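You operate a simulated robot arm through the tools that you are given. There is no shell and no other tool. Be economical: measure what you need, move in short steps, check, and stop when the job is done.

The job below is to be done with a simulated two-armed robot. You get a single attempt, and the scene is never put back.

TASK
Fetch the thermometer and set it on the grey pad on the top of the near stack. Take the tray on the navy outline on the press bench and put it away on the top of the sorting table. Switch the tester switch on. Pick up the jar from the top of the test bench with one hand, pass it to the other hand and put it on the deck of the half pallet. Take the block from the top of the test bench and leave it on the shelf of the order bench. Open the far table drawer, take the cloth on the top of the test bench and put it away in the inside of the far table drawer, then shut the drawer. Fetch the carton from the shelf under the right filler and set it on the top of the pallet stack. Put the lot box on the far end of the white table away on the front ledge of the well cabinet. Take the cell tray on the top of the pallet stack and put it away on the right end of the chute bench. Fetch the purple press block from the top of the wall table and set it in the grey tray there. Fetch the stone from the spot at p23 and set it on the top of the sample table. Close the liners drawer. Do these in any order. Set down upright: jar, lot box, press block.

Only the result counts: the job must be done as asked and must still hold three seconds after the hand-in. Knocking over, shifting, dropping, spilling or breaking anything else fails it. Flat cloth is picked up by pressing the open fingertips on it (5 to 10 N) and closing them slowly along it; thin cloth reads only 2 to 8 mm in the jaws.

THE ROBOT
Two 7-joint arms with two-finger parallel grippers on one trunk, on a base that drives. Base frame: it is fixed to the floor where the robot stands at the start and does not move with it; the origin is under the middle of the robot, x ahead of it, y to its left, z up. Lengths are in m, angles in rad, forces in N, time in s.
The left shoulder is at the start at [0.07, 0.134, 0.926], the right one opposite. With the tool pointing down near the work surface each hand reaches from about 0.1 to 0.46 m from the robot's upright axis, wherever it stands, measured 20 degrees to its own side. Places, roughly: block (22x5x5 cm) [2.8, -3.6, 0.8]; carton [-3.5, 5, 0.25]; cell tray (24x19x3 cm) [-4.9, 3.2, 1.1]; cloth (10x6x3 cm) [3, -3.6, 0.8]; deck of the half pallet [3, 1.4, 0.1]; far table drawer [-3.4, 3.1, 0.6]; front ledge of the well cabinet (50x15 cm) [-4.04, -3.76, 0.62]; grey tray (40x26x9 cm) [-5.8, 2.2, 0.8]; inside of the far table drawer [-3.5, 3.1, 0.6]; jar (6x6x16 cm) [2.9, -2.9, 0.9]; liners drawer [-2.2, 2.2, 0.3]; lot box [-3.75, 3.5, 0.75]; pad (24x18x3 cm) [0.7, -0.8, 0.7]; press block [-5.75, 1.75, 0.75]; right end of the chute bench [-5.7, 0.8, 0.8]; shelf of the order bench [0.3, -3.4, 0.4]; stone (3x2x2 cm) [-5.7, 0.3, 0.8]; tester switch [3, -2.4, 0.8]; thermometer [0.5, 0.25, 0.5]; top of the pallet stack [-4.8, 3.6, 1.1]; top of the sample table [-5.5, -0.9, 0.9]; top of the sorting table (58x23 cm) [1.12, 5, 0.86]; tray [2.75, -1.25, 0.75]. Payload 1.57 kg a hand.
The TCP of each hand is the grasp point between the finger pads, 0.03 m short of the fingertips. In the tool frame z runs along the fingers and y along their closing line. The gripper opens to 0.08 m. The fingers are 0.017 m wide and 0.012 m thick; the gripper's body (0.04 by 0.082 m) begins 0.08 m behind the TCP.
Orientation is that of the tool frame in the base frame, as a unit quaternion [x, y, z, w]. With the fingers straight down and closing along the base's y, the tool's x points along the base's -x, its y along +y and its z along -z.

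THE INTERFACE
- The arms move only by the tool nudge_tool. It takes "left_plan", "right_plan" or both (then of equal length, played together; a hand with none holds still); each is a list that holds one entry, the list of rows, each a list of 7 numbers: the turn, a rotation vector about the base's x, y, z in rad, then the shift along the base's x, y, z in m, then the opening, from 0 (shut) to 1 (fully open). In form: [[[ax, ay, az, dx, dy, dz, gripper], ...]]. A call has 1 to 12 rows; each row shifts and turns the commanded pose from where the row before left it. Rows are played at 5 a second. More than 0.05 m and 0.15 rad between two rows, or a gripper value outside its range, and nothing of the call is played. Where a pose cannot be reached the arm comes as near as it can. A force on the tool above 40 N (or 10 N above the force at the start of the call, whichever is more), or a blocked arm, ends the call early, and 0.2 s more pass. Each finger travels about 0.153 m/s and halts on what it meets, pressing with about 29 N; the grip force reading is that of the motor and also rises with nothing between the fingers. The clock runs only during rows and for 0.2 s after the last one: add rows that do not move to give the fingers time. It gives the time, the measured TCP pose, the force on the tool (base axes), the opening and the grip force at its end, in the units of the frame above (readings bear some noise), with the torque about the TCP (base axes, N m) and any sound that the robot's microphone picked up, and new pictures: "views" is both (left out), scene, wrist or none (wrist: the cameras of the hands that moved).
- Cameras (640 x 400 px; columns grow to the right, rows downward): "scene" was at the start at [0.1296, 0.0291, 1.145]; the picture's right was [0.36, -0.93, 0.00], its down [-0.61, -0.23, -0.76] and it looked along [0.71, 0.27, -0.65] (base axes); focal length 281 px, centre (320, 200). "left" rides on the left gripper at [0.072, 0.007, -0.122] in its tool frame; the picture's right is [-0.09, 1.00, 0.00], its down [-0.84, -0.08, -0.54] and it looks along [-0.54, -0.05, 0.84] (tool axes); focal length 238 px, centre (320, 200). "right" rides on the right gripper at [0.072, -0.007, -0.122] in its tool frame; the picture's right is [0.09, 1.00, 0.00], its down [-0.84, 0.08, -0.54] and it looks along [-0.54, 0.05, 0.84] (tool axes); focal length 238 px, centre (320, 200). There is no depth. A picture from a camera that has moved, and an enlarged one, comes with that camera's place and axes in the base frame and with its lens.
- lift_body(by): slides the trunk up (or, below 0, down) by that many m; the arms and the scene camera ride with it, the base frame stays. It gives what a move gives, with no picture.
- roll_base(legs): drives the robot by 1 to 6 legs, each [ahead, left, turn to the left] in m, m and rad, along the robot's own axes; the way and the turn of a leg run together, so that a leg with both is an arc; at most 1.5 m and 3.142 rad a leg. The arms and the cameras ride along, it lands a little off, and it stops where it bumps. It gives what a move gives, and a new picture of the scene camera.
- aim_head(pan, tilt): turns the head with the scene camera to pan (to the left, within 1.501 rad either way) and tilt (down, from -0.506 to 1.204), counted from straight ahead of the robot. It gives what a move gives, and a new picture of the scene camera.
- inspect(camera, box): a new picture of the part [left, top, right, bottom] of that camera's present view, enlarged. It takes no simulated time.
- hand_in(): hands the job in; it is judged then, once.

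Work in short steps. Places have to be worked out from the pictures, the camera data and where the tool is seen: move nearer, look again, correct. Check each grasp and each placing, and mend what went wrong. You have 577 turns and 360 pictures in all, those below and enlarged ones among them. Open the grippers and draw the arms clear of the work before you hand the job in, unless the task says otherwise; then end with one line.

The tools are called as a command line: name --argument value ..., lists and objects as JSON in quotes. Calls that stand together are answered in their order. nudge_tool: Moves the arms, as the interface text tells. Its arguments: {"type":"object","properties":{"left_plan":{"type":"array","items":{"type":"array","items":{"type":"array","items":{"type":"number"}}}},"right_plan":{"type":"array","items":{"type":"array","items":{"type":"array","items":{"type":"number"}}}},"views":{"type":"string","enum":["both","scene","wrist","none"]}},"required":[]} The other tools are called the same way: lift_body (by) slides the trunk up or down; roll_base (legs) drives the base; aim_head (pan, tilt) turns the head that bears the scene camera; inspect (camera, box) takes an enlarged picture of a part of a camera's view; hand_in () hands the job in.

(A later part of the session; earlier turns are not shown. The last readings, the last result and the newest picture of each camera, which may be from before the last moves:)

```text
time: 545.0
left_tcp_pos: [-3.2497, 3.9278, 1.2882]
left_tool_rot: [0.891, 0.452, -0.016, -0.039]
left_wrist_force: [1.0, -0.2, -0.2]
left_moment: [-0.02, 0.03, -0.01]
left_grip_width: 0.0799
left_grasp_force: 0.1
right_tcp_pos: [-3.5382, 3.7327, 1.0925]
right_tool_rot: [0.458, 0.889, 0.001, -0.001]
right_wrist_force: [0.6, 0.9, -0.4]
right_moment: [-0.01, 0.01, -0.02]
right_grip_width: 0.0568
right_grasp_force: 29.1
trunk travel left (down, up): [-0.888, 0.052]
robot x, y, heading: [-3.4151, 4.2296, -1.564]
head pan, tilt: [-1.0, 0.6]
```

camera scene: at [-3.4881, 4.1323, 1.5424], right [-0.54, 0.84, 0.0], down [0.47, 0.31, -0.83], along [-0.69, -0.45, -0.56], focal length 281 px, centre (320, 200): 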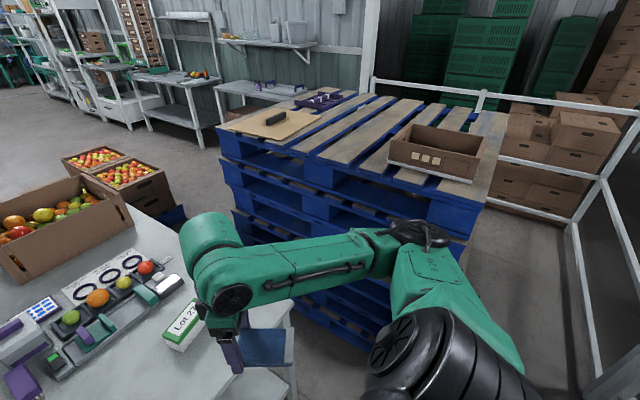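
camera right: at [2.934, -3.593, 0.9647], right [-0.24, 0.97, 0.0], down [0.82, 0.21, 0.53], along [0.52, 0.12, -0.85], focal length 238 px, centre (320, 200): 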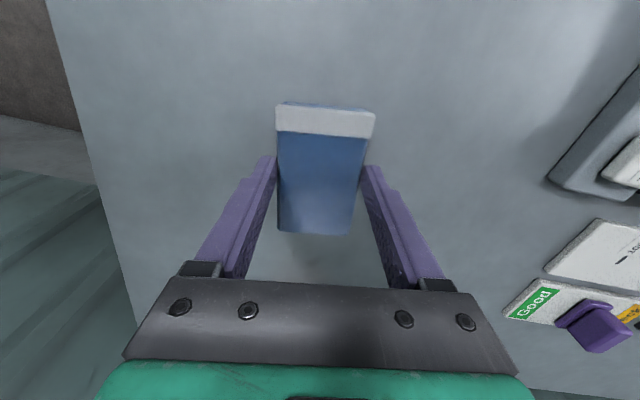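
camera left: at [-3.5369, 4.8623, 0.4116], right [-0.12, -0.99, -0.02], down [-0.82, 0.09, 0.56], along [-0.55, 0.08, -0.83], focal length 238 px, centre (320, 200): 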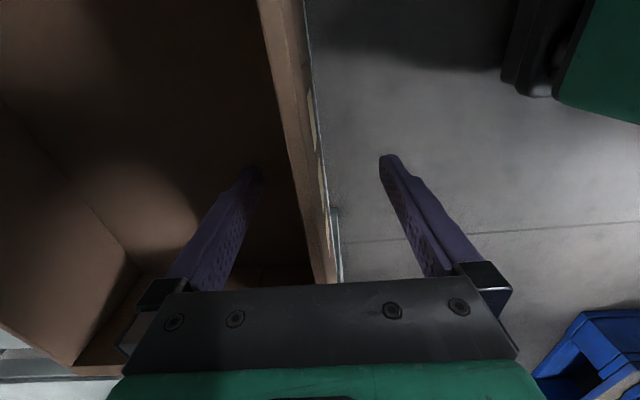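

roll_base --legs '[[0, -0.38, 0], [0.16, 0, 0]]'

aim_head --pan 0.0 --tilt 1.0

```text
time: 548.4
left_tcp_pos: [-3.6168, 3.7697, 1.2895]
left_tool_rot: [0.889, 0.456, -0.016, -0.038]
left_wrist_force: [-0.4, 0.8, 0.7]
left_moment: [-0.04, -0.01, -0.01]
left_grip_width: 0.08
left_grasp_force: 0.0
right_tcp_pos: [-3.9043, 3.5719, 1.095]
right_tool_rot: [0.452, 0.892, -0.002, 0.001]
right_wrist_force: [0.0, -0.5, -0.4]
right_moment: [-0.03, 0.01, -0.01]
right_grip_width: 0.0568
right_grasp_force: 29.4
trunk travel left (down, up): [-0.888, 0.052]
robot x, y, heading: [-3.7857, 4.0701, -1.558]
head pan, tilt: [-1.0, 0.6]
camera scene: at [-3.8566, 3.9724, 1.5427], right [-0.55, 0.83, 0.0], down [0.47, 0.31, -0.83], along [-0.69, -0.46, -0.56], focal length 281 px, centre (320, 200)
```

scene: 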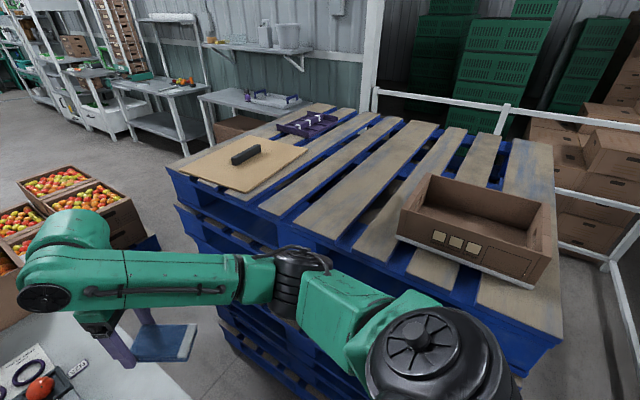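

```text
time: 549.7
left_tcp_pos: [-3.6158, 3.768, 1.288]
left_tool_rot: [0.889, 0.456, -0.017, -0.038]
left_wrist_force: [0.7, -0.7, 0.0]
left_moment: [0.0, 0.04, 0.05]
left_grip_width: 0.0802
left_grasp_force: 0.1
right_tcp_pos: [-3.9036, 3.5716, 1.0925]
right_tool_rot: [0.453, 0.892, 0.0, -0.001]
right_wrist_force: [0.3, -0.7, -0.3]
right_moment: [-0.01, -0.01, 0.02]
right_grip_width: 0.0571
right_grasp_force: 28.8
trunk travel left (down, up): [-0.888, 0.052]
robot x, y, heading: [-3.7891, 4.0713, -1.556]
head pan, tilt: [0.0, 1.0]
camera scene: at [-3.7817, 3.9477, 1.5104], right [-1.0, -0.01, 0.0], down [-0.01, 0.84, -0.54], along [0.01, -0.54, -0.84], focal length 281 px, centre (320, 200)
```

scene: 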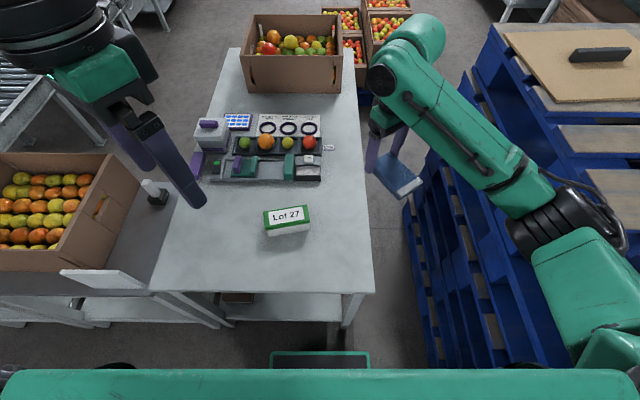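

The right elbow stays clear of the stack this way. Lot box is at about (−3.68, 3.56), ~0.12×0.06 m. I lower the trunk 0.2 m, checking my pose, and turn the left wrist to grip across its narrow side.

lift_body --by -0.1

lift_body --by -0.1

nudge_tool --left_plan '[[[0, 0, -0.126, -0.01, -0.03, -0.01, 1], [0, 0, -0.126, -0.01, -0.03, -0.01, 1], [0, 0, -0.126, -0.01, -0.03, -0.01, 1], [0, 0, -0.126, -0.01, -0.03, -0.01, 1], [0, 0, -0.126, -0.01, -0.03, -0.01, 1], [0, 0, -0.126, -0.01, -0.03, -0.01, 1], [0, 0, 0, 0, 0, 0, 1]]]' --views "wrist"

```text
time: 551.0
left_tcp_pos: [-3.6164, 3.7673, 1.1883]
left_tool_rot: [0.889, 0.457, -0.016, -0.039]
left_wrist_force: [0.0, 0.1, 0.0]
left_moment: [0.02, 0.01, 0.02]
left_grip_width: 0.0799
left_grasp_force: 0.0
right_tcp_pos: [-3.9023, 3.5703, 0.9933]
right_tool_rot: [0.452, 0.892, 0.0, 0.001]
right_wrist_force: [0.4, -0.6, 0.0]
right_moment: [0.02, -0.03, -0.02]
right_grip_width: 0.0569
right_grasp_force: 29.2
trunk travel left (down, up): [-0.788, 0.152]
robot x, y, heading: [-3.786, 4.0676, -1.556]
head pan, tilt: [0.0, 1.0]
```

```text
time: 552.3
left_tcp_pos: [-3.6164, 3.7668, 1.0888]
left_tool_rot: [0.889, 0.456, -0.016, -0.038]
left_wrist_force: [0.0, -0.5, 0.5]
left_moment: [0.0, -0.04, -0.03]
left_grip_width: 0.0801
left_grasp_force: 0.1
right_tcp_pos: [-3.9033, 3.5702, 0.8918]
right_tool_rot: [0.452, 0.892, 0.0, -0.001]
right_wrist_force: [0.2, 0.4, -0.4]
right_moment: [0.0, 0.0, 0.03]
right_grip_width: 0.057
right_grasp_force: 28.6
trunk travel left (down, up): [-0.688, 0.252]
robot x, y, heading: [-3.7848, 4.0709, -1.554]
head pan, tilt: [0.0, 1.0]
```

```text
time: 553.9
left_tcp_pos: [-3.7546, 3.823, 1.0332]
left_tool_rot: [0.994, 0.1, 0.0, -0.039]
left_wrist_force: [0.3, -0.7, 0.2]
left_moment: [0.02, 0.02, 0.0]
left_grip_width: 0.0802
left_grasp_force: 0.0
left hand out of reach, approached as far as the arm can: row 2, 3, 4, 5, 6
right_tcp_pos: [-3.9035, 3.5692, 0.892]
right_tool_rot: [0.453, 0.892, 0.001, 0.0]
right_wrist_force: [-0.7, -0.2, -0.3]
right_moment: [0.0, 0.01, 0.03]
right_grip_width: 0.057
right_grasp_force: 28.8
trunk travel left (down, up): [-0.688, 0.252]
robot x, y, heading: [-3.7861, 4.0669, -1.552]
head pan, tilt: [0.0, 1.0]
camera left: at [-3.6822, 3.8228, 1.1533], right [0.11, -0.99, -0.08], down [-0.83, -0.13, 0.54], along [-0.55, 0.01, -0.84], focal length 238 px, centre (320, 200)
```

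left: 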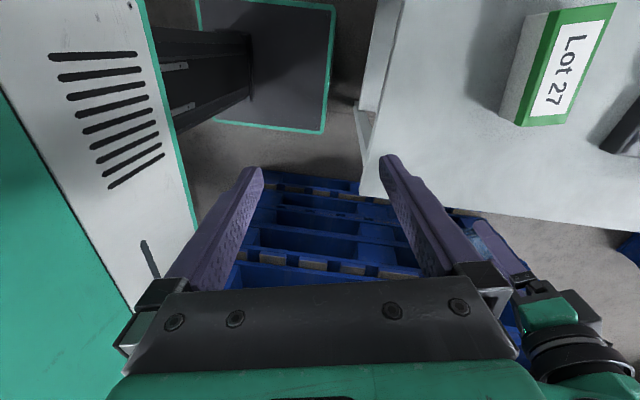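

That direction is at its limit. I turn the left wrist the other way (to +1.75 relative), in two calls.

nudge_tool --left_plan '[[[0, 0, 0.145, 0.02, 0.0, 0.01, 1], [0, 0, 0.145, 0.02, 0, 0.01, 1], [0, 0, 0.145, 0.02, -0.01, 0, 1], [0, 0, 0.145, 0.02, -0.01, 0, 1], [0, 0, 0.145, 0.02, -0.01, 0, 1], [0, 0, 0.145, 0.02, -0.01, 0, 1], [0, 0, 0.145, 0.01, -0.01, 0, 1], [0, 0, 0.145, 0.01, -0.01, 0, 1], [0, 0, 0.145, 0, -0.01, 0, 1], [0, 0, 0.145, 0, -0.01, 0, 1], [0, 0, 0.145, 0, 0, 0, 1], [0, 0, 0.145, 0, 0, 0, 1]]]' --views "none"

nudge_tool --left_plan '[[[0, 0, 0.14, 0, -0.01, 0, 1], [0, 0, 0.14, 0, -0.01, 0, 1], [0, 0, 0.14, 0, -0.01, 0, 1], [0, 0, 0.14, 0, -0.01, 0, 1], [0, 0, 0.14, 0, -0.01, 0, 1], [0, 0, 0.14, 0, -0.01, 0, 1], [0, 0, 0.14, 0, -0.01, 0, 1], [0, 0, 0.14, 0, -0.01, 0, 1], [0, 0, 0.14, 0, 0, 0, 1], [0, 0, 0.14, 0, 0, 0, 1]]]' --views "wrist"

```text
time: 556.5
left_tcp_pos: [-3.6151, 3.743, 1.0522]
left_tool_rot: [0.566, 0.823, -0.032, -0.026]
left_wrist_force: [0.3, 0.1, 0.1]
left_moment: [0.01, -0.01, -0.01]
left_grip_width: 0.0801
left_grasp_force: 0.1
right_tcp_pos: [-3.9046, 3.5705, 0.8938]
right_tool_rot: [0.453, 0.892, 0.0, 0.0]
right_wrist_force: [0.1, -0.4, 0.6]
right_moment: [0.0, 0.01, -0.01]
right_grip_width: 0.0568
right_grasp_force: 29.2
trunk travel left (down, up): [-0.688, 0.252]
robot x, y, heading: [-3.7826, 4.068, -1.559]
head pan, tilt: [0.0, 1.0]
```

```text
time: 558.7
left_tcp_pos: [-3.6147, 3.663, 1.052]
left_tool_rot: [-0.096, 0.994, -0.042, 0.0]
left_wrist_force: [-0.1, -0.8, -0.2]
left_moment: [0.02, -0.03, 0.02]
left_grip_width: 0.08
left_grasp_force: 0.1
right_tcp_pos: [-3.9035, 3.5696, 0.8926]
right_tool_rot: [0.452, 0.892, 0.0, 0.0]
right_wrist_force: [0.9, -0.2, -1.3]
right_moment: [-0.03, -0.02, 0.0]
right_grip_width: 0.0566
right_grasp_force: 29.1
trunk travel left (down, up): [-0.688, 0.252]
robot x, y, heading: [-3.7855, 4.0667, -1.559]
head pan, tilt: [0.0, 1.0]
camera left: at [-3.6885, 3.6672, 1.1725], right [-0.1, 0.99, -0.08], down [0.83, 0.13, 0.54], along [0.55, -0.01, -0.84], focal length 238 px, centre (320, 200)
```

left: 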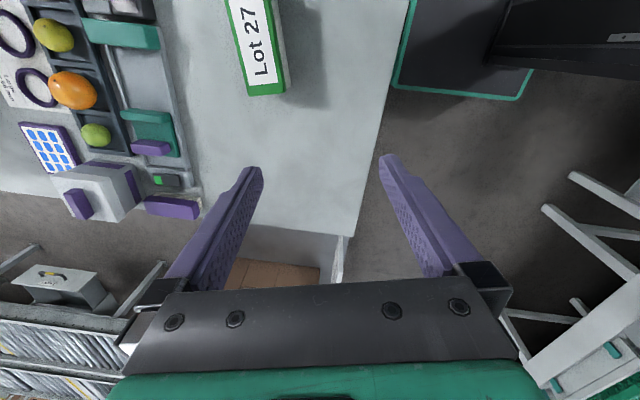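

Aligned now; the box centre is at (−3.682, 3.551). I level the wrist and move over it.

nudge_tool --left_plan '[[[0.04, 0, 0, -0.022, -0.03, -0.02, 1], [0.044, 0, 0, -0.023, -0.03, -0.02, 1], [0, 0, 0, -0.023, -0.03, -0.02, 1], [0, 0, 0, 0, -0.022, -0.02, 1], [0, 0, 0, 0, 0, -0.03, 1], [0, 0, 0, 0, 0, 0, 1]]]' --views "wrist"

```text
time: 560.1
left_tcp_pos: [-3.6523, 3.5819, 0.946]
left_tool_rot: [-0.095, 0.995, -0.001, 0.003]
left_wrist_force: [0.2, -0.9, -0.2]
left_moment: [-0.01, 0.0, 0.0]
left_grip_width: 0.08
left_grasp_force: 0.1
left hand out of reach, approached as far as the arm can: row 3, 4, 5
right_tcp_pos: [-3.9041, 3.5708, 0.8938]
right_tool_rot: [0.452, 0.892, 0.001, 0.001]
right_wrist_force: [0.0, 1.1, -1.1]
right_moment: [-0.01, -0.02, 0.06]
right_grip_width: 0.0569
right_grasp_force: 29.2
trunk travel left (down, up): [-0.688, 0.252]
robot x, y, heading: [-3.7846, 4.0667, -1.555]
head pan, tilt: [0.0, 1.0]
camera left: at [-3.7258, 3.5751, 1.0657], right [-0.1, 1.0, 0.0], down [0.83, 0.08, 0.55], along [0.55, 0.05, -0.84], focal length 238 px, centre (320, 200)
```

left: 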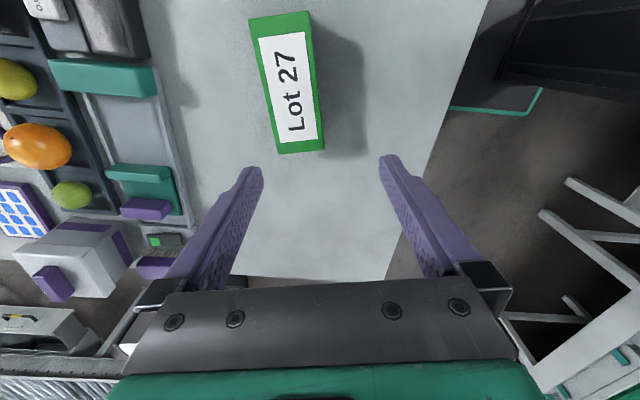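

roll_base --legs '[[0.03, -0.035, 0]]'

nudge_tool --left_plan '[[[0, 0, 0.01, 0.0, -0.005, -0.03, 1], [0, 0, 0, 0, 0, -0.03, 1], [0, 0, 0, 0, 0, -0.02, 1], [0, 0, 0, 0, 0, 0, 1]]]' --views "wrist"

```text
time: 561.0
left_tcp_pos: [-3.6858, 3.5513, 0.945]
left_tool_rot: [-0.096, 0.995, -0.001, 0.003]
left_wrist_force: [-0.3, 0.5, 0.4]
left_moment: [-0.02, 0.0, -0.03]
left_grip_width: 0.0797
left_grasp_force: 0.0
right_tcp_pos: [-3.9368, 3.5416, 0.8943]
right_tool_rot: [0.453, 0.892, -0.002, -0.001]
right_wrist_force: [0.9, -0.2, 0.6]
right_moment: [-0.04, 0.0, 0.0]
right_grip_width: 0.057
right_grasp_force: 29.0
trunk travel left (down, up): [-0.688, 0.252]
robot x, y, heading: [-3.8176, 4.0369, -1.551]
head pan, tilt: [0.0, 1.0]
camera scene: at [-3.8136, 3.9182, 1.3106], right [-1.0, -0.01, 0.0], down [-0.01, 0.84, -0.54], along [0.01, -0.54, -0.84], focal length 281 px, centre (320, 200)
```

scene: 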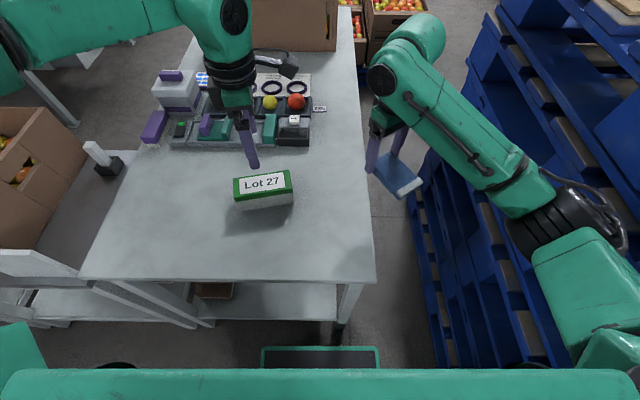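

```text
time: 562.0
left_tcp_pos: [-3.6733, 3.5629, 0.8716]
left_tool_rot: [-0.101, 0.995, 0.0, 0.003]
left_wrist_force: [0.4, 0.0, 0.2]
left_moment: [-0.02, 0.02, 0.02]
left_grip_width: 0.08
left_grasp_force: 0.1
left hand out of reach, approached as far as the arm can: row 1, 2, 3
right_tcp_pos: [-3.9366, 3.5403, 0.8926]
right_tool_rot: [0.452, 0.892, 0.0, 0.0]
right_wrist_force: [-0.6, -0.3, -0.2]
right_moment: [0.0, -0.02, -0.02]
right_grip_width: 0.0567
right_grasp_force: 28.9
trunk travel left (down, up): [-0.688, 0.252]
robot x, y, heading: [-3.8174, 4.0374, -1.557]
head pan, tilt: [0.0, 1.0]
camera left: at [-3.7454, 3.556, 0.9925], right [-0.11, 0.99, 0.0], down [0.83, 0.09, 0.55], along [0.54, 0.06, -0.84], focal length 238 px, centre (320, 200)
```

left: 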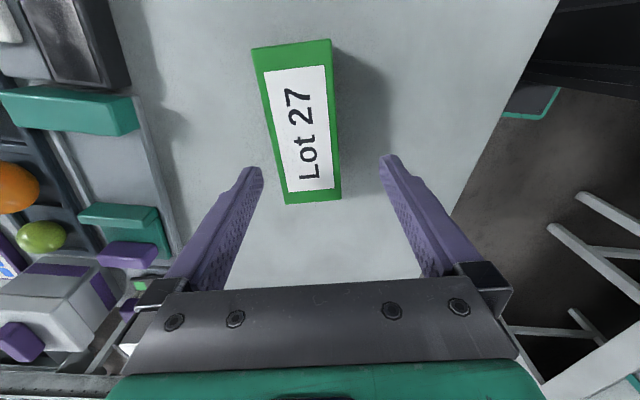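

lift_body --by -0.05

nudge_tool --left_plan '[[[0, 0, 0.0, -0.017, -0.017, 0.03, 1], [0, 0, 0, 0, 0, 0, 1]]]' --views "none"

lift_body --by -0.04

```text
time: 563.0
left_tcp_pos: [-3.6733, 3.563, 0.8214]
left_tool_rot: [-0.101, 0.995, -0.001, 0.003]
left_wrist_force: [0.2, -0.1, 0.1]
left_moment: [-0.01, -0.03, -0.03]
left_grip_width: 0.08
left_grasp_force: 0.0
right_tcp_pos: [-3.938, 3.5389, 0.8427]
right_tool_rot: [0.452, 0.892, -0.001, 0.0]
right_wrist_force: [0.3, -0.5, 0.1]
right_moment: [-0.01, -0.01, -0.03]
right_grip_width: 0.0567
right_grasp_force: 29.0
trunk travel left (down, up): [-0.638, 0.302]
robot x, y, heading: [-3.8182, 4.0368, -1.557]
head pan, tilt: [0.0, 1.0]
```

```text
time: 563.6
left_tcp_pos: [-3.6827, 3.5542, 0.8537]
left_tool_rot: [-0.101, 0.995, -0.002, 0.002]
left_wrist_force: [-0.7, 1.1, -0.8]
left_moment: [-0.02, -0.01, 0.0]
left_grip_width: 0.08
left_grasp_force: 0.0
left hand out of reach, approached as far as the arm can: row 1
right_tcp_pos: [-3.9365, 3.5388, 0.8428]
right_tool_rot: [0.452, 0.892, 0.0, 0.0]
right_wrist_force: [0.5, -0.4, -1.4]
right_moment: [-0.01, -0.04, 0.03]
right_grip_width: 0.0573
right_grasp_force: 28.9
trunk travel left (down, up): [-0.638, 0.302]
robot x, y, heading: [-3.8154, 4.0368, -1.555]
head pan, tilt: [0.0, 1.0]
```

```text
time: 564.4
left_tcp_pos: [-3.6828, 3.5563, 0.8145]
left_tool_rot: [-0.101, 0.995, -0.002, 0.003]
left_wrist_force: [0.3, -0.3, 0.0]
left_moment: [-0.04, 0.0, 0.01]
left_grip_width: 0.0799
left_grasp_force: 0.0
right_tcp_pos: [-3.9373, 3.5381, 0.8023]
right_tool_rot: [0.453, 0.892, 0.0, -0.001]
right_wrist_force: [0.7, 0.0, -0.1]
right_moment: [-0.04, -0.02, 0.0]
right_grip_width: 0.0569
right_grasp_force: 28.9
trunk travel left (down, up): [-0.598, 0.342]
robot x, y, heading: [-3.818, 4.0359, -1.557]
head pan, tilt: [0.0, 1.0]
```

nudge_tool --left_plan '[[[0, 0, 0.0, 0, 0, 0, 0.8], [0, 0, 0, 0, 0, 0, 0.5], [0, 0, 0, 0, 0, 0, 0], [0, 0, 0, 0, 0, 0, 0]]]' --views "wrist"

```text
time: 565.4
left_tcp_pos: [-3.6829, 3.5552, 0.8148]
left_tool_rot: [-0.101, 0.995, -0.001, 0.003]
left_wrist_force: [0.6, -0.4, -0.6]
left_moment: [0.01, 0.08, 0.03]
left_grip_width: 0.0553
left_grasp_force: 28.4
right_tcp_pos: [-3.936, 3.5403, 0.8025]
right_tool_rot: [0.452, 0.892, 0.0, 0.0]
right_wrist_force: [-0.8, 0.4, -0.5]
right_moment: [-0.04, -0.01, -0.02]
right_grip_width: 0.0567
right_grasp_force: 29.4
trunk travel left (down, up): [-0.598, 0.342]
robot x, y, heading: [-3.8183, 4.0421, -1.554]
head pan, tilt: [0.0, 1.0]
camera left: at [-3.7551, 3.5494, 0.9354], right [-0.11, 0.99, 0.0], down [0.83, 0.09, 0.55], along [0.54, 0.06, -0.84], focal length 238 px, centre (320, 200)
```

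left: 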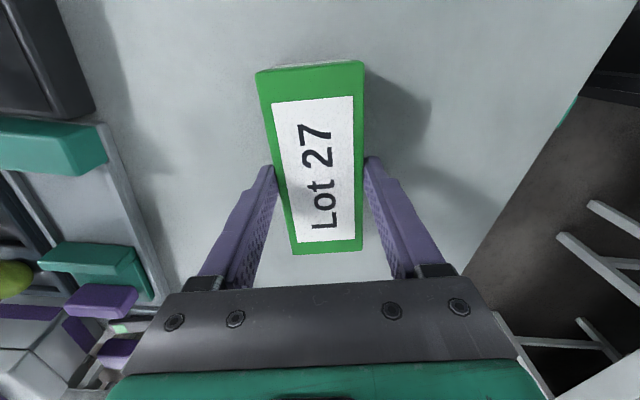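

Gripped at 55 mm. I lift, back away from the table, and start the long drive: east along the lane, then south and west.

lift_body --by 0.25

roll_base --legs '[[-0.1, 0.0, 0], [-0.1, 0.45, 0], [0, 0, 1.557]]'

```text
time: 568.0
left_tcp_pos: [-3.6813, 3.5559, 1.065]
left_tool_rot: [-0.101, 0.995, -0.002, 0.002]
left_wrist_force: [0.0, -1.0, -2.1]
left_moment: [-0.01, 0.0, 0.03]
left_grip_width: 0.0555
left_grasp_force: 29.0
right_tcp_pos: [-3.9373, 3.539, 1.052]
right_tool_rot: [0.452, 0.892, 0.0, 0.0]
right_wrist_force: [0.0, -1.0, -0.9]
right_moment: [-0.01, 0.0, 0.0]
right_grip_width: 0.057
right_grasp_force: 28.8
trunk travel left (down, up): [-0.848, 0.092]
robot x, y, heading: [-3.8164, 4.0366, -1.551]
head pan, tilt: [0.0, 1.0]
```

```text
time: 575.2
left_tcp_pos: [-2.8913, 4.354, 1.0647]
left_tool_rot: [0.759, -0.651, -0.001, -0.003]
left_wrist_force: [-0.3, -0.9, -1.9]
left_moment: [-0.03, 0.0, 0.01]
left_grip_width: 0.0554
left_grasp_force: 28.1
right_tcp_pos: [-2.8863, 4.0989, 1.0526]
right_tool_rot: [-0.289, 0.957, 0.001, 0.001]
right_wrist_force: [0.9, 0.7, -0.2]
right_moment: [0.02, -0.01, 0.0]
right_grip_width: 0.0571
right_grasp_force: 29.1
trunk travel left (down, up): [-0.848, 0.092]
robot x, y, heading: [-3.3799, 4.2432, -0.033]
head pan, tilt: [0.0, 1.0]
camera scene: at [-3.2582, 4.237, 1.4703], right [-0.03, -1.0, 0.0], down [-0.84, 0.03, -0.54], along [0.54, -0.02, -0.84], focal length 281 px, centre (320, 200)
```

scene: 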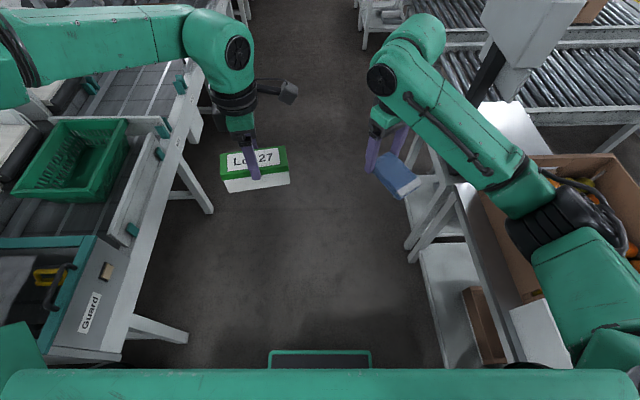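

Both objects are held well. I drive east along the lane.

roll_base --legs '[[0, 0.03, 0.033], [1.4, 0, 0], [1.4, 0, 0], [1.4, 0, 0]]'

```text
time: 595.9
left_tcp_pos: [1.3261, 4.4524, 1.0631]
left_tool_rot: [0.778, -0.629, -0.001, -0.003]
left_wrist_force: [-0.1, 0.1, -2.3]
left_moment: [-0.04, 0.01, 0.01]
left_grip_width: 0.0551
left_grasp_force: 28.9
right_tcp_pos: [1.346, 4.1985, 1.0528]
right_tool_rot: [-0.315, 0.949, -0.001, 0.0]
right_wrist_force: [0.1, -0.3, -0.9]
right_moment: [0.01, -0.03, 0.0]
right_grip_width: 0.0568
right_grasp_force: 28.5
trunk travel left (down, up): [-0.848, 0.092]
robot x, y, heading: [0.8428, 4.3126, 0.018]
head pan, tilt: [0.0, 1.0]
camera scene: at [0.967, 4.3142, 1.4704], right [0.02, -1.0, 0.0], down [-0.84, -0.02, -0.54], along [0.54, 0.01, -0.84], focal length 281 px, centre (320, 200)
```

scene: 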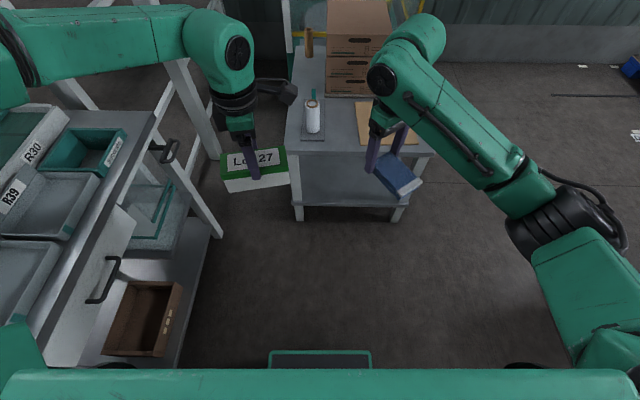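

Through the lane. Now south: strafe right, forward to the x≈2 aisle, turn south and go down it.

roll_base --legs '[[0, -1.0, -0.018], [1.2, 0, 0], [0, 0, -1.571], [1.5, 0, 0], [1.5, 0, 0], [1.5, 0, 0]]'

```text
time: 631.8
left_tcp_pos: [2.2, -1.7118, 1.0627]
left_tool_rot: [-0.087, 0.996, -0.001, 0.002]
left_wrist_force: [-0.3, 0.8, -2.6]
left_moment: [0.0, -0.02, -0.02]
left_grip_width: 0.0554
left_grasp_force: 29.1
right_tcp_pos: [1.9452, -1.7228, 1.0535]
right_tool_rot: [0.463, 0.886, 0.0, 0.0]
right_wrist_force: [0.1, 0.0, -1.6]
right_moment: [-0.03, -0.02, 0.03]
right_grip_width: 0.0569
right_grasp_force: 29.6
trunk travel left (down, up): [-0.848, 0.092]
robot x, y, heading: [2.0738, -1.2247, -1.58]
head pan, tilt: [0.0, 1.0]
camera scene: at [2.0773, -1.3488, 1.4704], right [-1.0, 0.01, 0.0], down [0.01, 0.84, -0.54], along [-0.01, -0.54, -0.84], focal length 281 px, centre (320, 200)
```

scene: 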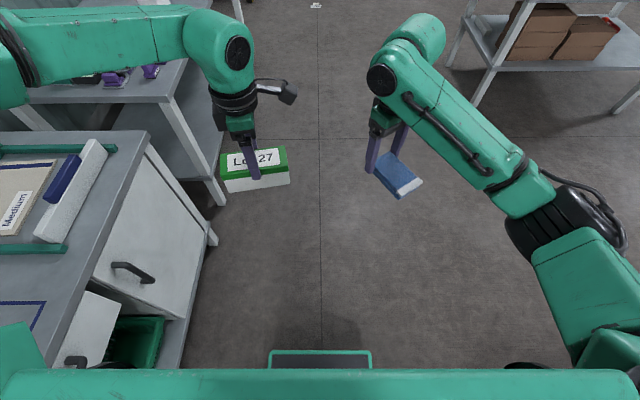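

roll_base --legs '[[1.5, 0, 0], [1.5, 0, 0], [0, 0, -1.56], [1.5, 0, 0], [1.5, 0, 0], [1.0, 0, 0]]'

aim_head --pan -0.1 --tilt 0.4

```text
time: 668.9
left_tcp_pos: [-2.4863, -4.341, 1.0641]
left_tool_rot: [0.645, 0.764, -0.003, 0.002]
left_wrist_force: [0.6, -0.2, -2.5]
left_moment: [-0.05, 0.01, 0.01]
left_grip_width: 0.0552
left_grasp_force: 28.6
right_tcp_pos: [-2.4946, -4.0848, 1.0523]
right_tool_rot: [0.955, 0.296, 0.0, 0.0]
right_wrist_force: [0.6, -0.4, -0.4]
right_moment: [-0.04, 0.02, -0.02]
right_grip_width: 0.0566
right_grasp_force: 29.1
trunk travel left (down, up): [-0.848, 0.092]
robot x, y, heading: [-2.0011, -4.2226, 3.127]
head pan, tilt: [0.0, 1.0]
camera scene: at [-2.1193, -4.22, 1.4704], right [0.02, 1.0, 0.0], down [0.84, -0.02, -0.54], along [-0.54, 0.01, -0.84], focal length 281 px, centre (320, 200)
```

scene: 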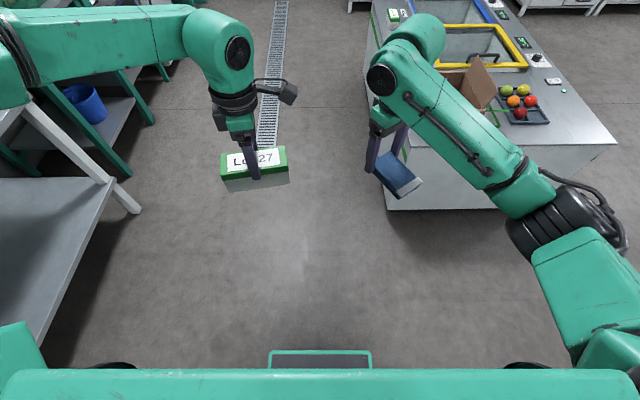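

```text
time: 669.9
left_tcp_pos: [-2.4861, -4.3399, 1.0648]
left_tool_rot: [0.645, 0.764, -0.003, 0.001]
left_wrist_force: [0.1, 0.8, -1.9]
left_moment: [-0.03, 0.02, 0.01]
left_grip_width: 0.0556
left_grasp_force: 28.4
right_tcp_pos: [-2.4958, -4.0864, 1.0518]
right_tool_rot: [0.955, 0.296, 0.0, 0.0]
right_wrist_force: [0.3, 1.6, 0.0]
right_moment: [-0.02, 0.04, 0.01]
right_grip_width: 0.0569
right_grasp_force: 29.0
trunk travel left (down, up): [-0.848, 0.092]
robot x, y, heading: [-1.9956, -4.2217, 3.121]
head pan, tilt: [-0.099, 0.4]
camera scene: at [-2.1424, -4.2104, 1.5205], right [0.12, 0.99, 0.0], down [0.39, -0.05, -0.92], along [-0.91, 0.11, -0.39], focal length 281 px, centre (320, 200)
```

scene: 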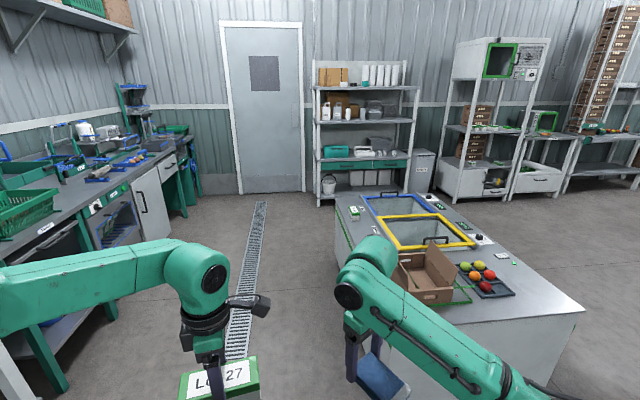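

The island with the blue and yellow wells is the well cabinet. I drive along its south side and look at its front.

roll_base --legs '[[1.3, 0, 0.015]]'

aim_head --pan -0.9 --tilt 0.7

```text
time: 676.5
left_tcp_pos: [-3.794, -4.339, 1.0649]
left_tool_rot: [0.637, 0.771, -0.004, 0.001]
left_wrist_force: [-0.1, -0.3, -2.8]
left_moment: [-0.01, -0.05, -0.02]
left_grip_width: 0.0554
left_grasp_force: 28.7
right_tcp_pos: [-3.8073, -4.0852, 1.0521]
right_tool_rot: [0.953, 0.304, 0.001, 0.0]
right_wrist_force: [-0.3, -0.5, -0.5]
right_moment: [0.01, 0.0, 0.0]
right_grip_width: 0.0568
right_grasp_force: 29.6
trunk travel left (down, up): [-0.848, 0.092]
robot x, y, heading: [-3.3118, -4.2104, -3.138]
head pan, tilt: [-0.099, 0.4]
camera scene: at [-3.4524, -4.2021, 1.5206], right [0.1, 1.0, 0.0], down [0.39, -0.04, -0.92], along [-0.92, 0.09, -0.39], focal length 281 px, centre (320, 200)
```

scene: 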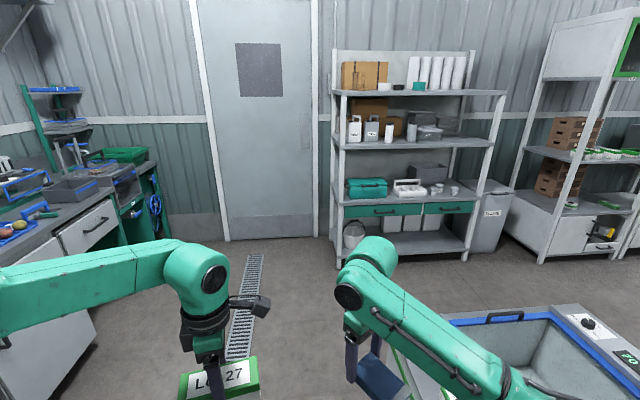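

```text
time: 677.6
left_tcp_pos: [-3.7947, -4.3386, 1.0628]
left_tool_rot: [0.638, 0.77, -0.002, 0.001]
left_wrist_force: [-0.3, 0.3, -1.5]
left_moment: [-0.05, -0.02, -0.01]
left_grip_width: 0.0556
left_grasp_force: 29.7
right_tcp_pos: [-3.8078, -4.0838, 1.0536]
right_tool_rot: [0.952, 0.305, -0.001, 0.0]
right_wrist_force: [-0.4, -0.6, 0.5]
right_moment: [0.02, 0.04, 0.0]
right_grip_width: 0.0569
right_grasp_force: 29.3
trunk travel left (down, up): [-0.848, 0.092]
robot x, y, heading: [-3.3081, -4.2108, -3.142]
head pan, tilt: [-0.901, 0.7]
camera scene: at [-3.4137, -4.1447, 1.4937], right [0.78, 0.62, 0.0], down [0.4, -0.5, -0.77], along [-0.48, 0.6, -0.64], focal length 281 px, centre (320, 200)
```

scene: 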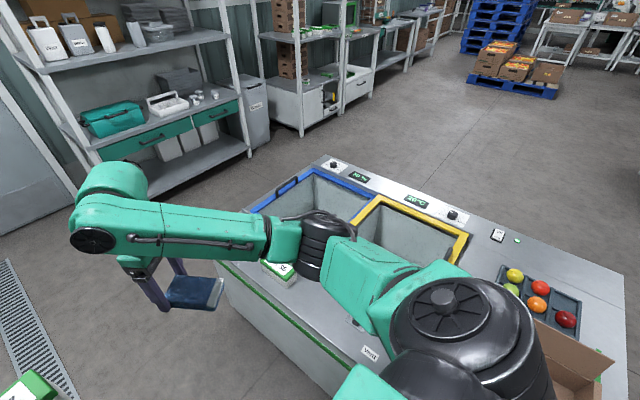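

The ledge is the lower strip on the cabinet's south side; another lot box already stands on it near x −3.92. I turn north and shift left to face the ledge.

roll_base --legs '[[0, 0, -1.571], [0, 0.65, 0]]'

aim_head --pan 0.05 --tilt 0.95

```text
time: 685.1
left_tcp_pos: [-4.087, -3.733, 1.0636]
left_tool_rot: [0.995, 0.097, -0.003, -0.001]
left_wrist_force: [0.9, 0.8, -3.2]
left_moment: [0.02, -0.02, 0.02]
left_grip_width: 0.0555
left_grasp_force: 28.9
right_tcp_pos: [-3.8342, -3.7185, 1.0527]
right_tool_rot: [0.891, -0.455, 0.0, 0.0]
right_wrist_force: [0.4, 0.7, -0.6]
right_moment: [-0.02, 0.03, -0.01]
right_grip_width: 0.0566
right_grasp_force: 28.6
trunk travel left (down, up): [-0.848, 0.092]
robot x, y, heading: [-3.9594, -4.2131, 1.581]
head pan, tilt: [-0.901, 0.7]
camera scene: at [-3.8894, -4.1125, 1.4936], right [0.63, -0.78, 0.0], down [-0.5, -0.4, -0.76], along [0.59, 0.48, -0.64], focal length 281 px, centre (320, 200)
```

scene: 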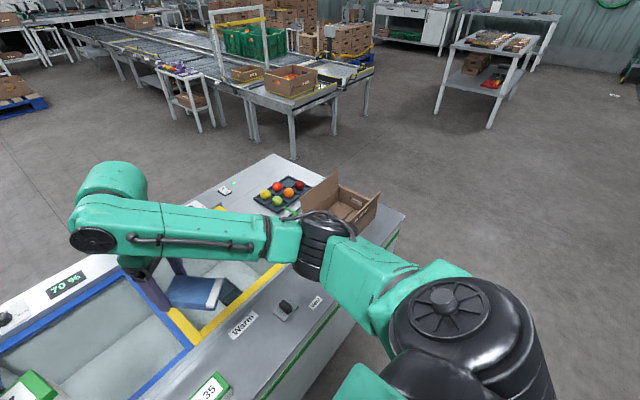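

```text
time: 686.3
left_tcp_pos: [-4.0891, -3.7333, 1.0647]
left_tool_rot: [0.995, 0.098, -0.002, -0.001]
left_wrist_force: [-0.2, -0.4, -1.8]
left_moment: [-0.02, -0.02, 0.04]
left_grip_width: 0.0554
left_grasp_force: 28.8
right_tcp_pos: [-3.8333, -3.7175, 1.0537]
right_tool_rot: [0.891, -0.454, -0.001, 0.0]
right_wrist_force: [0.5, 0.6, 0.0]
right_moment: [0.03, 0.02, -0.04]
right_grip_width: 0.0569
right_grasp_force: 28.8
trunk travel left (down, up): [-0.848, 0.092]
robot x, y, heading: [-3.9591, -4.2159, 1.58]
head pan, tilt: [0.051, 0.949]
camera scene: at [-3.9608, -4.0932, 1.4739], right [1.0, 0.06, 0.0], down [0.05, -0.81, -0.58], along [-0.03, 0.58, -0.81], focal length 281 px, centre (320, 200)
```

scene: 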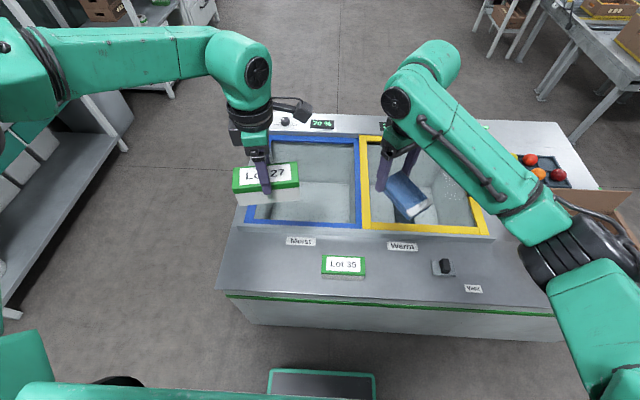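

Ledge free space is to the left of "Lot 35". My box already hangs over (−4.09, −3.735). I square it up, raise the cloth hand out of the way, and lower.

nudge_tool --left_plan '[[[0, 0, -0.1, 0, -0.005, 0, 0], [0, 0, -0.1, 0, -0.005, 0, 0], [0, 0, 0, 0, 0, 0, 0], [0, 0, 0, 0, 0, 0, 0]]]' --right_plan '[[[0, 0, 0, 0.02, -0.02, 0.04, 0], [0, 0, 0, 0.02, -0.02, 0.04, 0], [0, 0, 0, 0.02, -0.02, 0.04, 0], [0, 0, 0, 0.02, -0.02, 0.03, 0]]]' --views "none"

lift_body --by -0.3

nudge_tool --left_plan '[[[0, 0, 0, 0, 0, 0, 0]]]' --views "both"

```text
time: 687.3
left_tcp_pos: [-4.0889, -3.7446, 1.0669]
left_tool_rot: [1.0, -0.002, -0.002, -0.001]
left_wrist_force: [-0.5, -0.3, -2.2]
left_moment: [0.03, 0.0, -0.05]
left_grip_width: 0.0554
left_grasp_force: 29.1
right_tcp_pos: [-3.7521, -3.7992, 1.202]
right_tool_rot: [0.891, -0.455, 0.0, 0.0]
right_wrist_force: [-0.5, -0.6, -0.8]
right_moment: [0.05, 0.03, 0.0]
right_grip_width: 0.0569
right_grasp_force: 29.1
trunk travel left (down, up): [-0.848, 0.092]
robot x, y, heading: [-3.9546, -4.2132, 1.582]
head pan, tilt: [0.051, 0.949]
```

```text
time: 690.3
left_tcp_pos: [-4.0901, -3.7437, 0.7646]
left_tool_rot: [1.0, -0.002, -0.003, -0.003]
left_wrist_force: [-0.3, -0.1, -1.1]
left_moment: [0.0, 0.01, -0.01]
left_grip_width: 0.0554
left_grasp_force: 28.7
right_tcp_pos: [-3.7541, -3.7979, 0.901]
right_tool_rot: [0.891, -0.454, 0.0, 0.0]
right_wrist_force: [0.2, -0.2, 0.0]
right_moment: [0.05, -0.02, -0.01]
right_grip_width: 0.0567
right_grasp_force: 29.4
trunk travel left (down, up): [-0.548, 0.392]
robot x, y, heading: [-3.9515, -4.2127, 1.577]
head pan, tilt: [0.051, 0.949]
```

```text
time: 690.7
left_tcp_pos: [-4.0898, -3.7442, 0.7652]
left_tool_rot: [1.0, -0.002, -0.001, -0.001]
left_wrist_force: [-0.5, 0.2, -1.5]
left_moment: [0.02, -0.04, 0.03]
left_grip_width: 0.0551
left_grasp_force: 29.3
right_tcp_pos: [-3.7547, -3.7968, 0.9005]
right_tool_rot: [0.891, -0.455, 0.0, 0.0]
right_wrist_force: [-0.1, 0.4, -0.3]
right_moment: [0.01, 0.0, -0.01]
right_grip_width: 0.0568
right_grasp_force: 28.7
trunk travel left (down, up): [-0.548, 0.392]
robot x, y, heading: [-3.956, -4.2126, 1.58]
head pan, tilt: [0.051, 0.949]
camera scene: at [-3.961, -4.0935, 1.1739], right [1.0, 0.06, 0.0], down [0.05, -0.81, -0.58], along [-0.03, 0.58, -0.81], focal length 281 px, centre (320, 200)
camera left: at [-4.0174, -3.7492, 0.8855], right [-0.1, -1.0, 0.0], down [-0.83, 0.08, 0.55], along [-0.54, 0.05, -0.84], focal length 238 px, centre (320, 200)
```

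scene: 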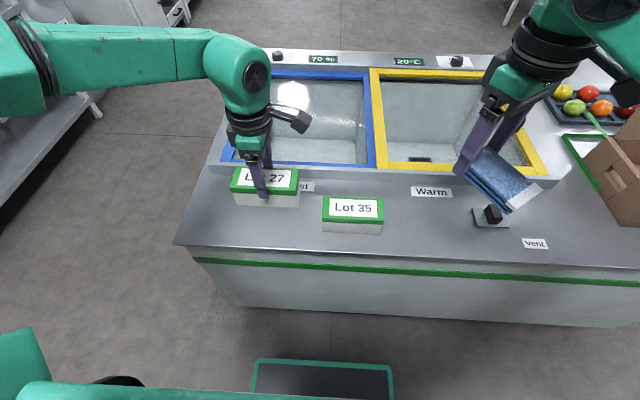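
left: 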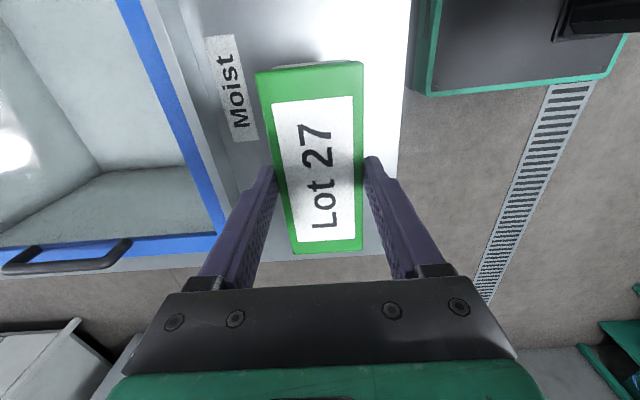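

It's well over the ledge with margins on all sides. I lower with the arm until contact.

nudge_tool --left_plan '[[[0, 0, 0, 0, 0, -0.03, 0], [0, 0, 0, 0, 0, -0.02, 0], [0, 0, 0, 0, 0, -0.01, 0], [0, 0, 0, 0, 0, -0.008, 0], [0, 0, 0, 0, 0, -0.008, 0], [0, 0, 0, 0, 0, -0.008, 0], [0, 0, 0, 0, 0, -0.008, 0], [0, 0, 0, 0, 0, -0.006, 0], [0, 0, 0, 0, 0, -0.006, 0]]]' --views "none"

```text
time: 692.7
left_tcp_pos: [-4.1092, -3.7653, 0.6808]
left_tool_rot: [1.0, -0.002, -0.002, -0.003]
left_wrist_force: [4.0, 6.8, 25.0]
left_moment: [-0.35, -0.15, 0.04]
left_grip_width: 0.0556
left_grasp_force: 29.2
left hand out of reach, approached as far as the arm can: row 2, 3, 4, 5, 6, 7, 8, 9
right_tcp_pos: [-3.7515, -3.7976, 0.9029]
right_tool_rot: [0.891, -0.454, -0.001, -0.001]
right_wrist_force: [-0.8, -0.1, -1.0]
right_moment: [0.04, 0.02, 0.02]
right_grip_width: 0.0567
right_grasp_force: 28.7
trunk travel left (down, up): [-0.548, 0.392]
robot x, y, heading: [-3.9575, -4.215, 1.577]
head pan, tilt: [0.051, 0.949]
```

Contact. I release gently and rise.

nudge_tool --left_plan '[[[0, 0, 0, 0, 0, 0.003, 0], [0, 0, 0, 0, 0, 0, 0.75], [0, 0, 0, 0, 0, 0, 0.9], [0, 0, 0, 0, 0, 0, 1], [0, 0, 0, 0, 0, 0.03, 1], [0, 0, 0, 0, 0, 0.04, 1], [0, 0, 0, 0, 0, 0.04, 1], [0, 0, 0, 0, 0, 0.04, 1]]]' --views "scene"

```text
time: 694.5
left_tcp_pos: [-4.11, -3.7662, 0.8303]
left_tool_rot: [1.0, -0.002, -0.003, -0.002]
left_wrist_force: [0.2, 0.6, 0.1]
left_moment: [0.0, 0.03, 0.0]
left_grip_width: 0.0802
left_grasp_force: 0.1
right_tcp_pos: [-3.7543, -3.7976, 0.9021]
right_tool_rot: [0.89, -0.455, 0.0, 0.0]
right_wrist_force: [-0.9, -0.2, -0.6]
right_moment: [0.0, 0.04, 0.01]
right_grip_width: 0.0568
right_grasp_force: 29.2
trunk travel left (down, up): [-0.548, 0.392]
robot x, y, heading: [-3.9554, -4.2174, 1.58]
head pan, tilt: [0.051, 0.949]
camera scene: at [-3.9606, -4.0947, 1.174], right [1.0, 0.06, 0.0], down [0.05, -0.81, -0.58], along [-0.03, 0.58, -0.81], focal length 281 px, centre (320, 200)
```

scene: 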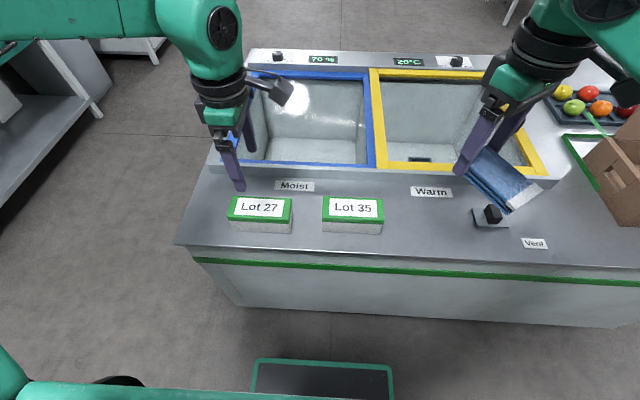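

Lot 27 stands beside Lot 35. Now north with the cloth: I raise the trunk, go round the cabinet's west end and up the open floor.

lift_body --by 0.15

roll_base --legs '[[-0.1, 0, -0.01], [0, 0.8, 0], [1.5, 0, 0], [1.3, 0, 0]]'

aim_head --pan 0.0 --tilt 0.45

```text
time: 696.2
left_tcp_pos: [-4.1091, -3.7646, 0.9778]
left_tool_rot: [1.0, -0.002, -0.002, -0.002]
left_wrist_force: [1.3, -0.9, 0.2]
left_moment: [0.0, 0.03, -0.02]
left_grip_width: 0.0797
left_grasp_force: 0.0
right_tcp_pos: [-3.7538, -3.7965, 1.0514]
right_tool_rot: [0.891, -0.455, 0.0, -0.001]
right_wrist_force: [0.6, 0.3, -1.0]
right_moment: [-0.01, 0.02, -0.03]
right_grip_width: 0.0569
right_grasp_force: 28.6
trunk travel left (down, up): [-0.698, 0.242]
robot x, y, heading: [-3.9564, -4.2153, 1.581]
head pan, tilt: [0.051, 0.949]
```

```text
time: 714.6
left_tcp_pos: [-4.8635, -1.0166, 0.98]
left_tool_rot: [1.0, -0.027, -0.002, -0.002]
left_wrist_force: [-0.2, 1.5, 0.1]
left_moment: [-0.03, 0.02, 0.03]
left_grip_width: 0.0799
left_grasp_force: 0.0
right_tcp_pos: [-4.5109, -1.0682, 1.0515]
right_tool_rot: [0.879, -0.477, 0.0, 0.0]
right_wrist_force: [0.4, -0.2, -0.5]
right_moment: [0.03, 0.01, -0.04]
right_grip_width: 0.0569
right_grasp_force: 28.5
trunk travel left (down, up): [-0.698, 0.242]
robot x, y, heading: [-4.7346, -1.4756, 1.526]
head pan, tilt: [0.051, 0.949]
camera scene: at [-4.7318, -1.3538, 1.324], right [1.0, 0.01, 0.0], down [0.01, -0.81, -0.58], along [0.0, 0.58, -0.81], focal length 281 px, centre (320, 200)
```

scene: 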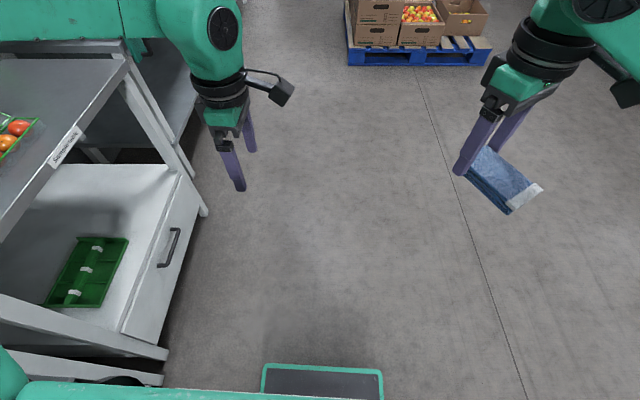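

```text
time: 715.5
left_tcp_pos: [-4.8647, -1.0186, 0.9798]
left_tool_rot: [1.0, -0.029, -0.003, -0.002]
left_wrist_force: [-0.2, 1.0, -0.2]
left_moment: [-0.01, 0.01, 0.01]
left_grip_width: 0.08
left_grasp_force: 0.0
right_tcp_pos: [-4.5096, -1.0689, 1.0513]
right_tool_rot: [0.878, -0.478, 0.001, 0.0]
right_wrist_force: [-0.4, 0.0, -1.2]
right_moment: [-0.01, 0.0, -0.03]
right_grip_width: 0.0568
right_grasp_force: 29.1
trunk travel left (down, up): [-0.698, 0.242]
robot x, y, heading: [-4.7355, -1.4756, 1.53]
head pan, tilt: [0.0, 0.45]
camera scene: at [-4.7273, -1.3346, 1.3658], right [1.0, -0.04, 0.0], down [-0.02, -0.44, -0.9], along [0.04, 0.9, -0.44], focal length 281 px, centre (320, 200)
```

scene: 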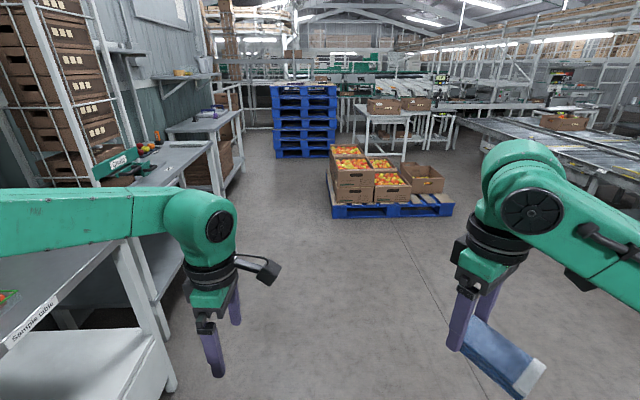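

Clear view north. I go diagonally to the aisle between the fruit pallet and the conveyor, x≈−2.78, and look at the drawers.

roll_base --legs '[[0.5, -1.4, 0.04], [0.6, -0.55, 0], [1.3, 0, 0]]'

aim_head --pan 0.0 --tilt 0.5

```text
time: 732.9
left_tcp_pos: [-2.9727, 1.3612, 0.9781]
left_tool_rot: [1.0, 0.001, -0.002, -0.001]
left_wrist_force: [0.4, -0.5, -0.7]
left_moment: [0.0, -0.01, -0.01]
left_grip_width: 0.0801
left_grasp_force: 0.0
right_tcp_pos: [-2.617, 1.3318, 1.0524]
right_tool_rot: [0.892, -0.452, 0.0, 0.0]
right_wrist_force: [-1.0, 0.2, 0.7]
right_moment: [0.01, 0.01, -0.03]
right_grip_width: 0.057
right_grasp_force: 29.4
trunk travel left (down, up): [-0.698, 0.242]
robot x, y, heading: [-2.8181, 0.9157, 1.591]
head pan, tilt: [0.0, 0.45]
camera scene: at [-2.8176, 1.0535, 1.3659], right [1.0, 0.01, 0.0], down [0.01, -0.44, -0.9], along [-0.01, 0.9, -0.44], focal length 281 px, centre (320, 200)
```

scene: 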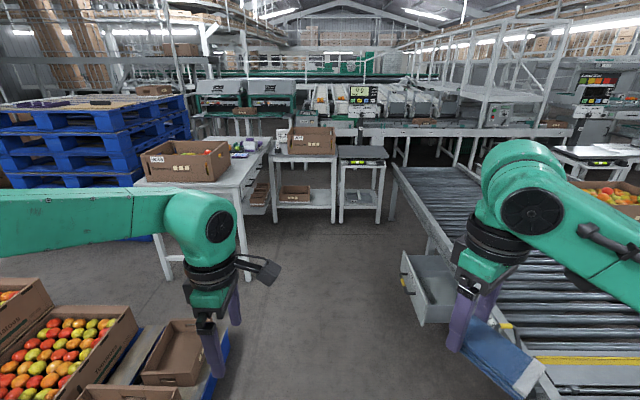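

```text
time: 733.6
left_tcp_pos: [-2.972, 1.3615, 0.9793]
left_tool_rot: [1.0, 0.001, -0.002, -0.001]
left_wrist_force: [-0.8, -0.2, 0.7]
left_moment: [-0.02, 0.04, 0.0]
left_grip_width: 0.0797
left_grasp_force: 0.0
right_tcp_pos: [-2.614, 1.3314, 1.0509]
right_tool_rot: [0.892, -0.453, 0.0, 0.0]
right_wrist_force: [0.3, 0.2, -0.3]
right_moment: [0.04, 0.02, -0.02]
right_grip_width: 0.0566
right_grasp_force: 29.5
trunk travel left (down, up): [-0.698, 0.242]
robot x, y, heading: [-2.8181, 0.9134, 1.582]
head pan, tilt: [0.0, 0.499]
camera scene: at [-2.8176, 1.0529, 1.3615], right [1.0, 0.01, 0.0], down [0.01, -0.48, -0.88], along [-0.01, 0.88, -0.48], focal length 281 px, centre (320, 200)
```

scene: 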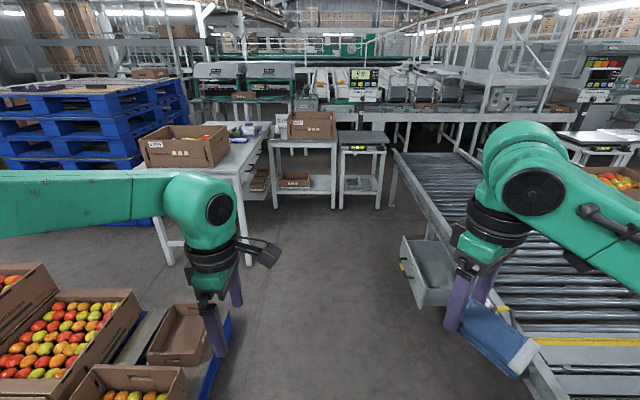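

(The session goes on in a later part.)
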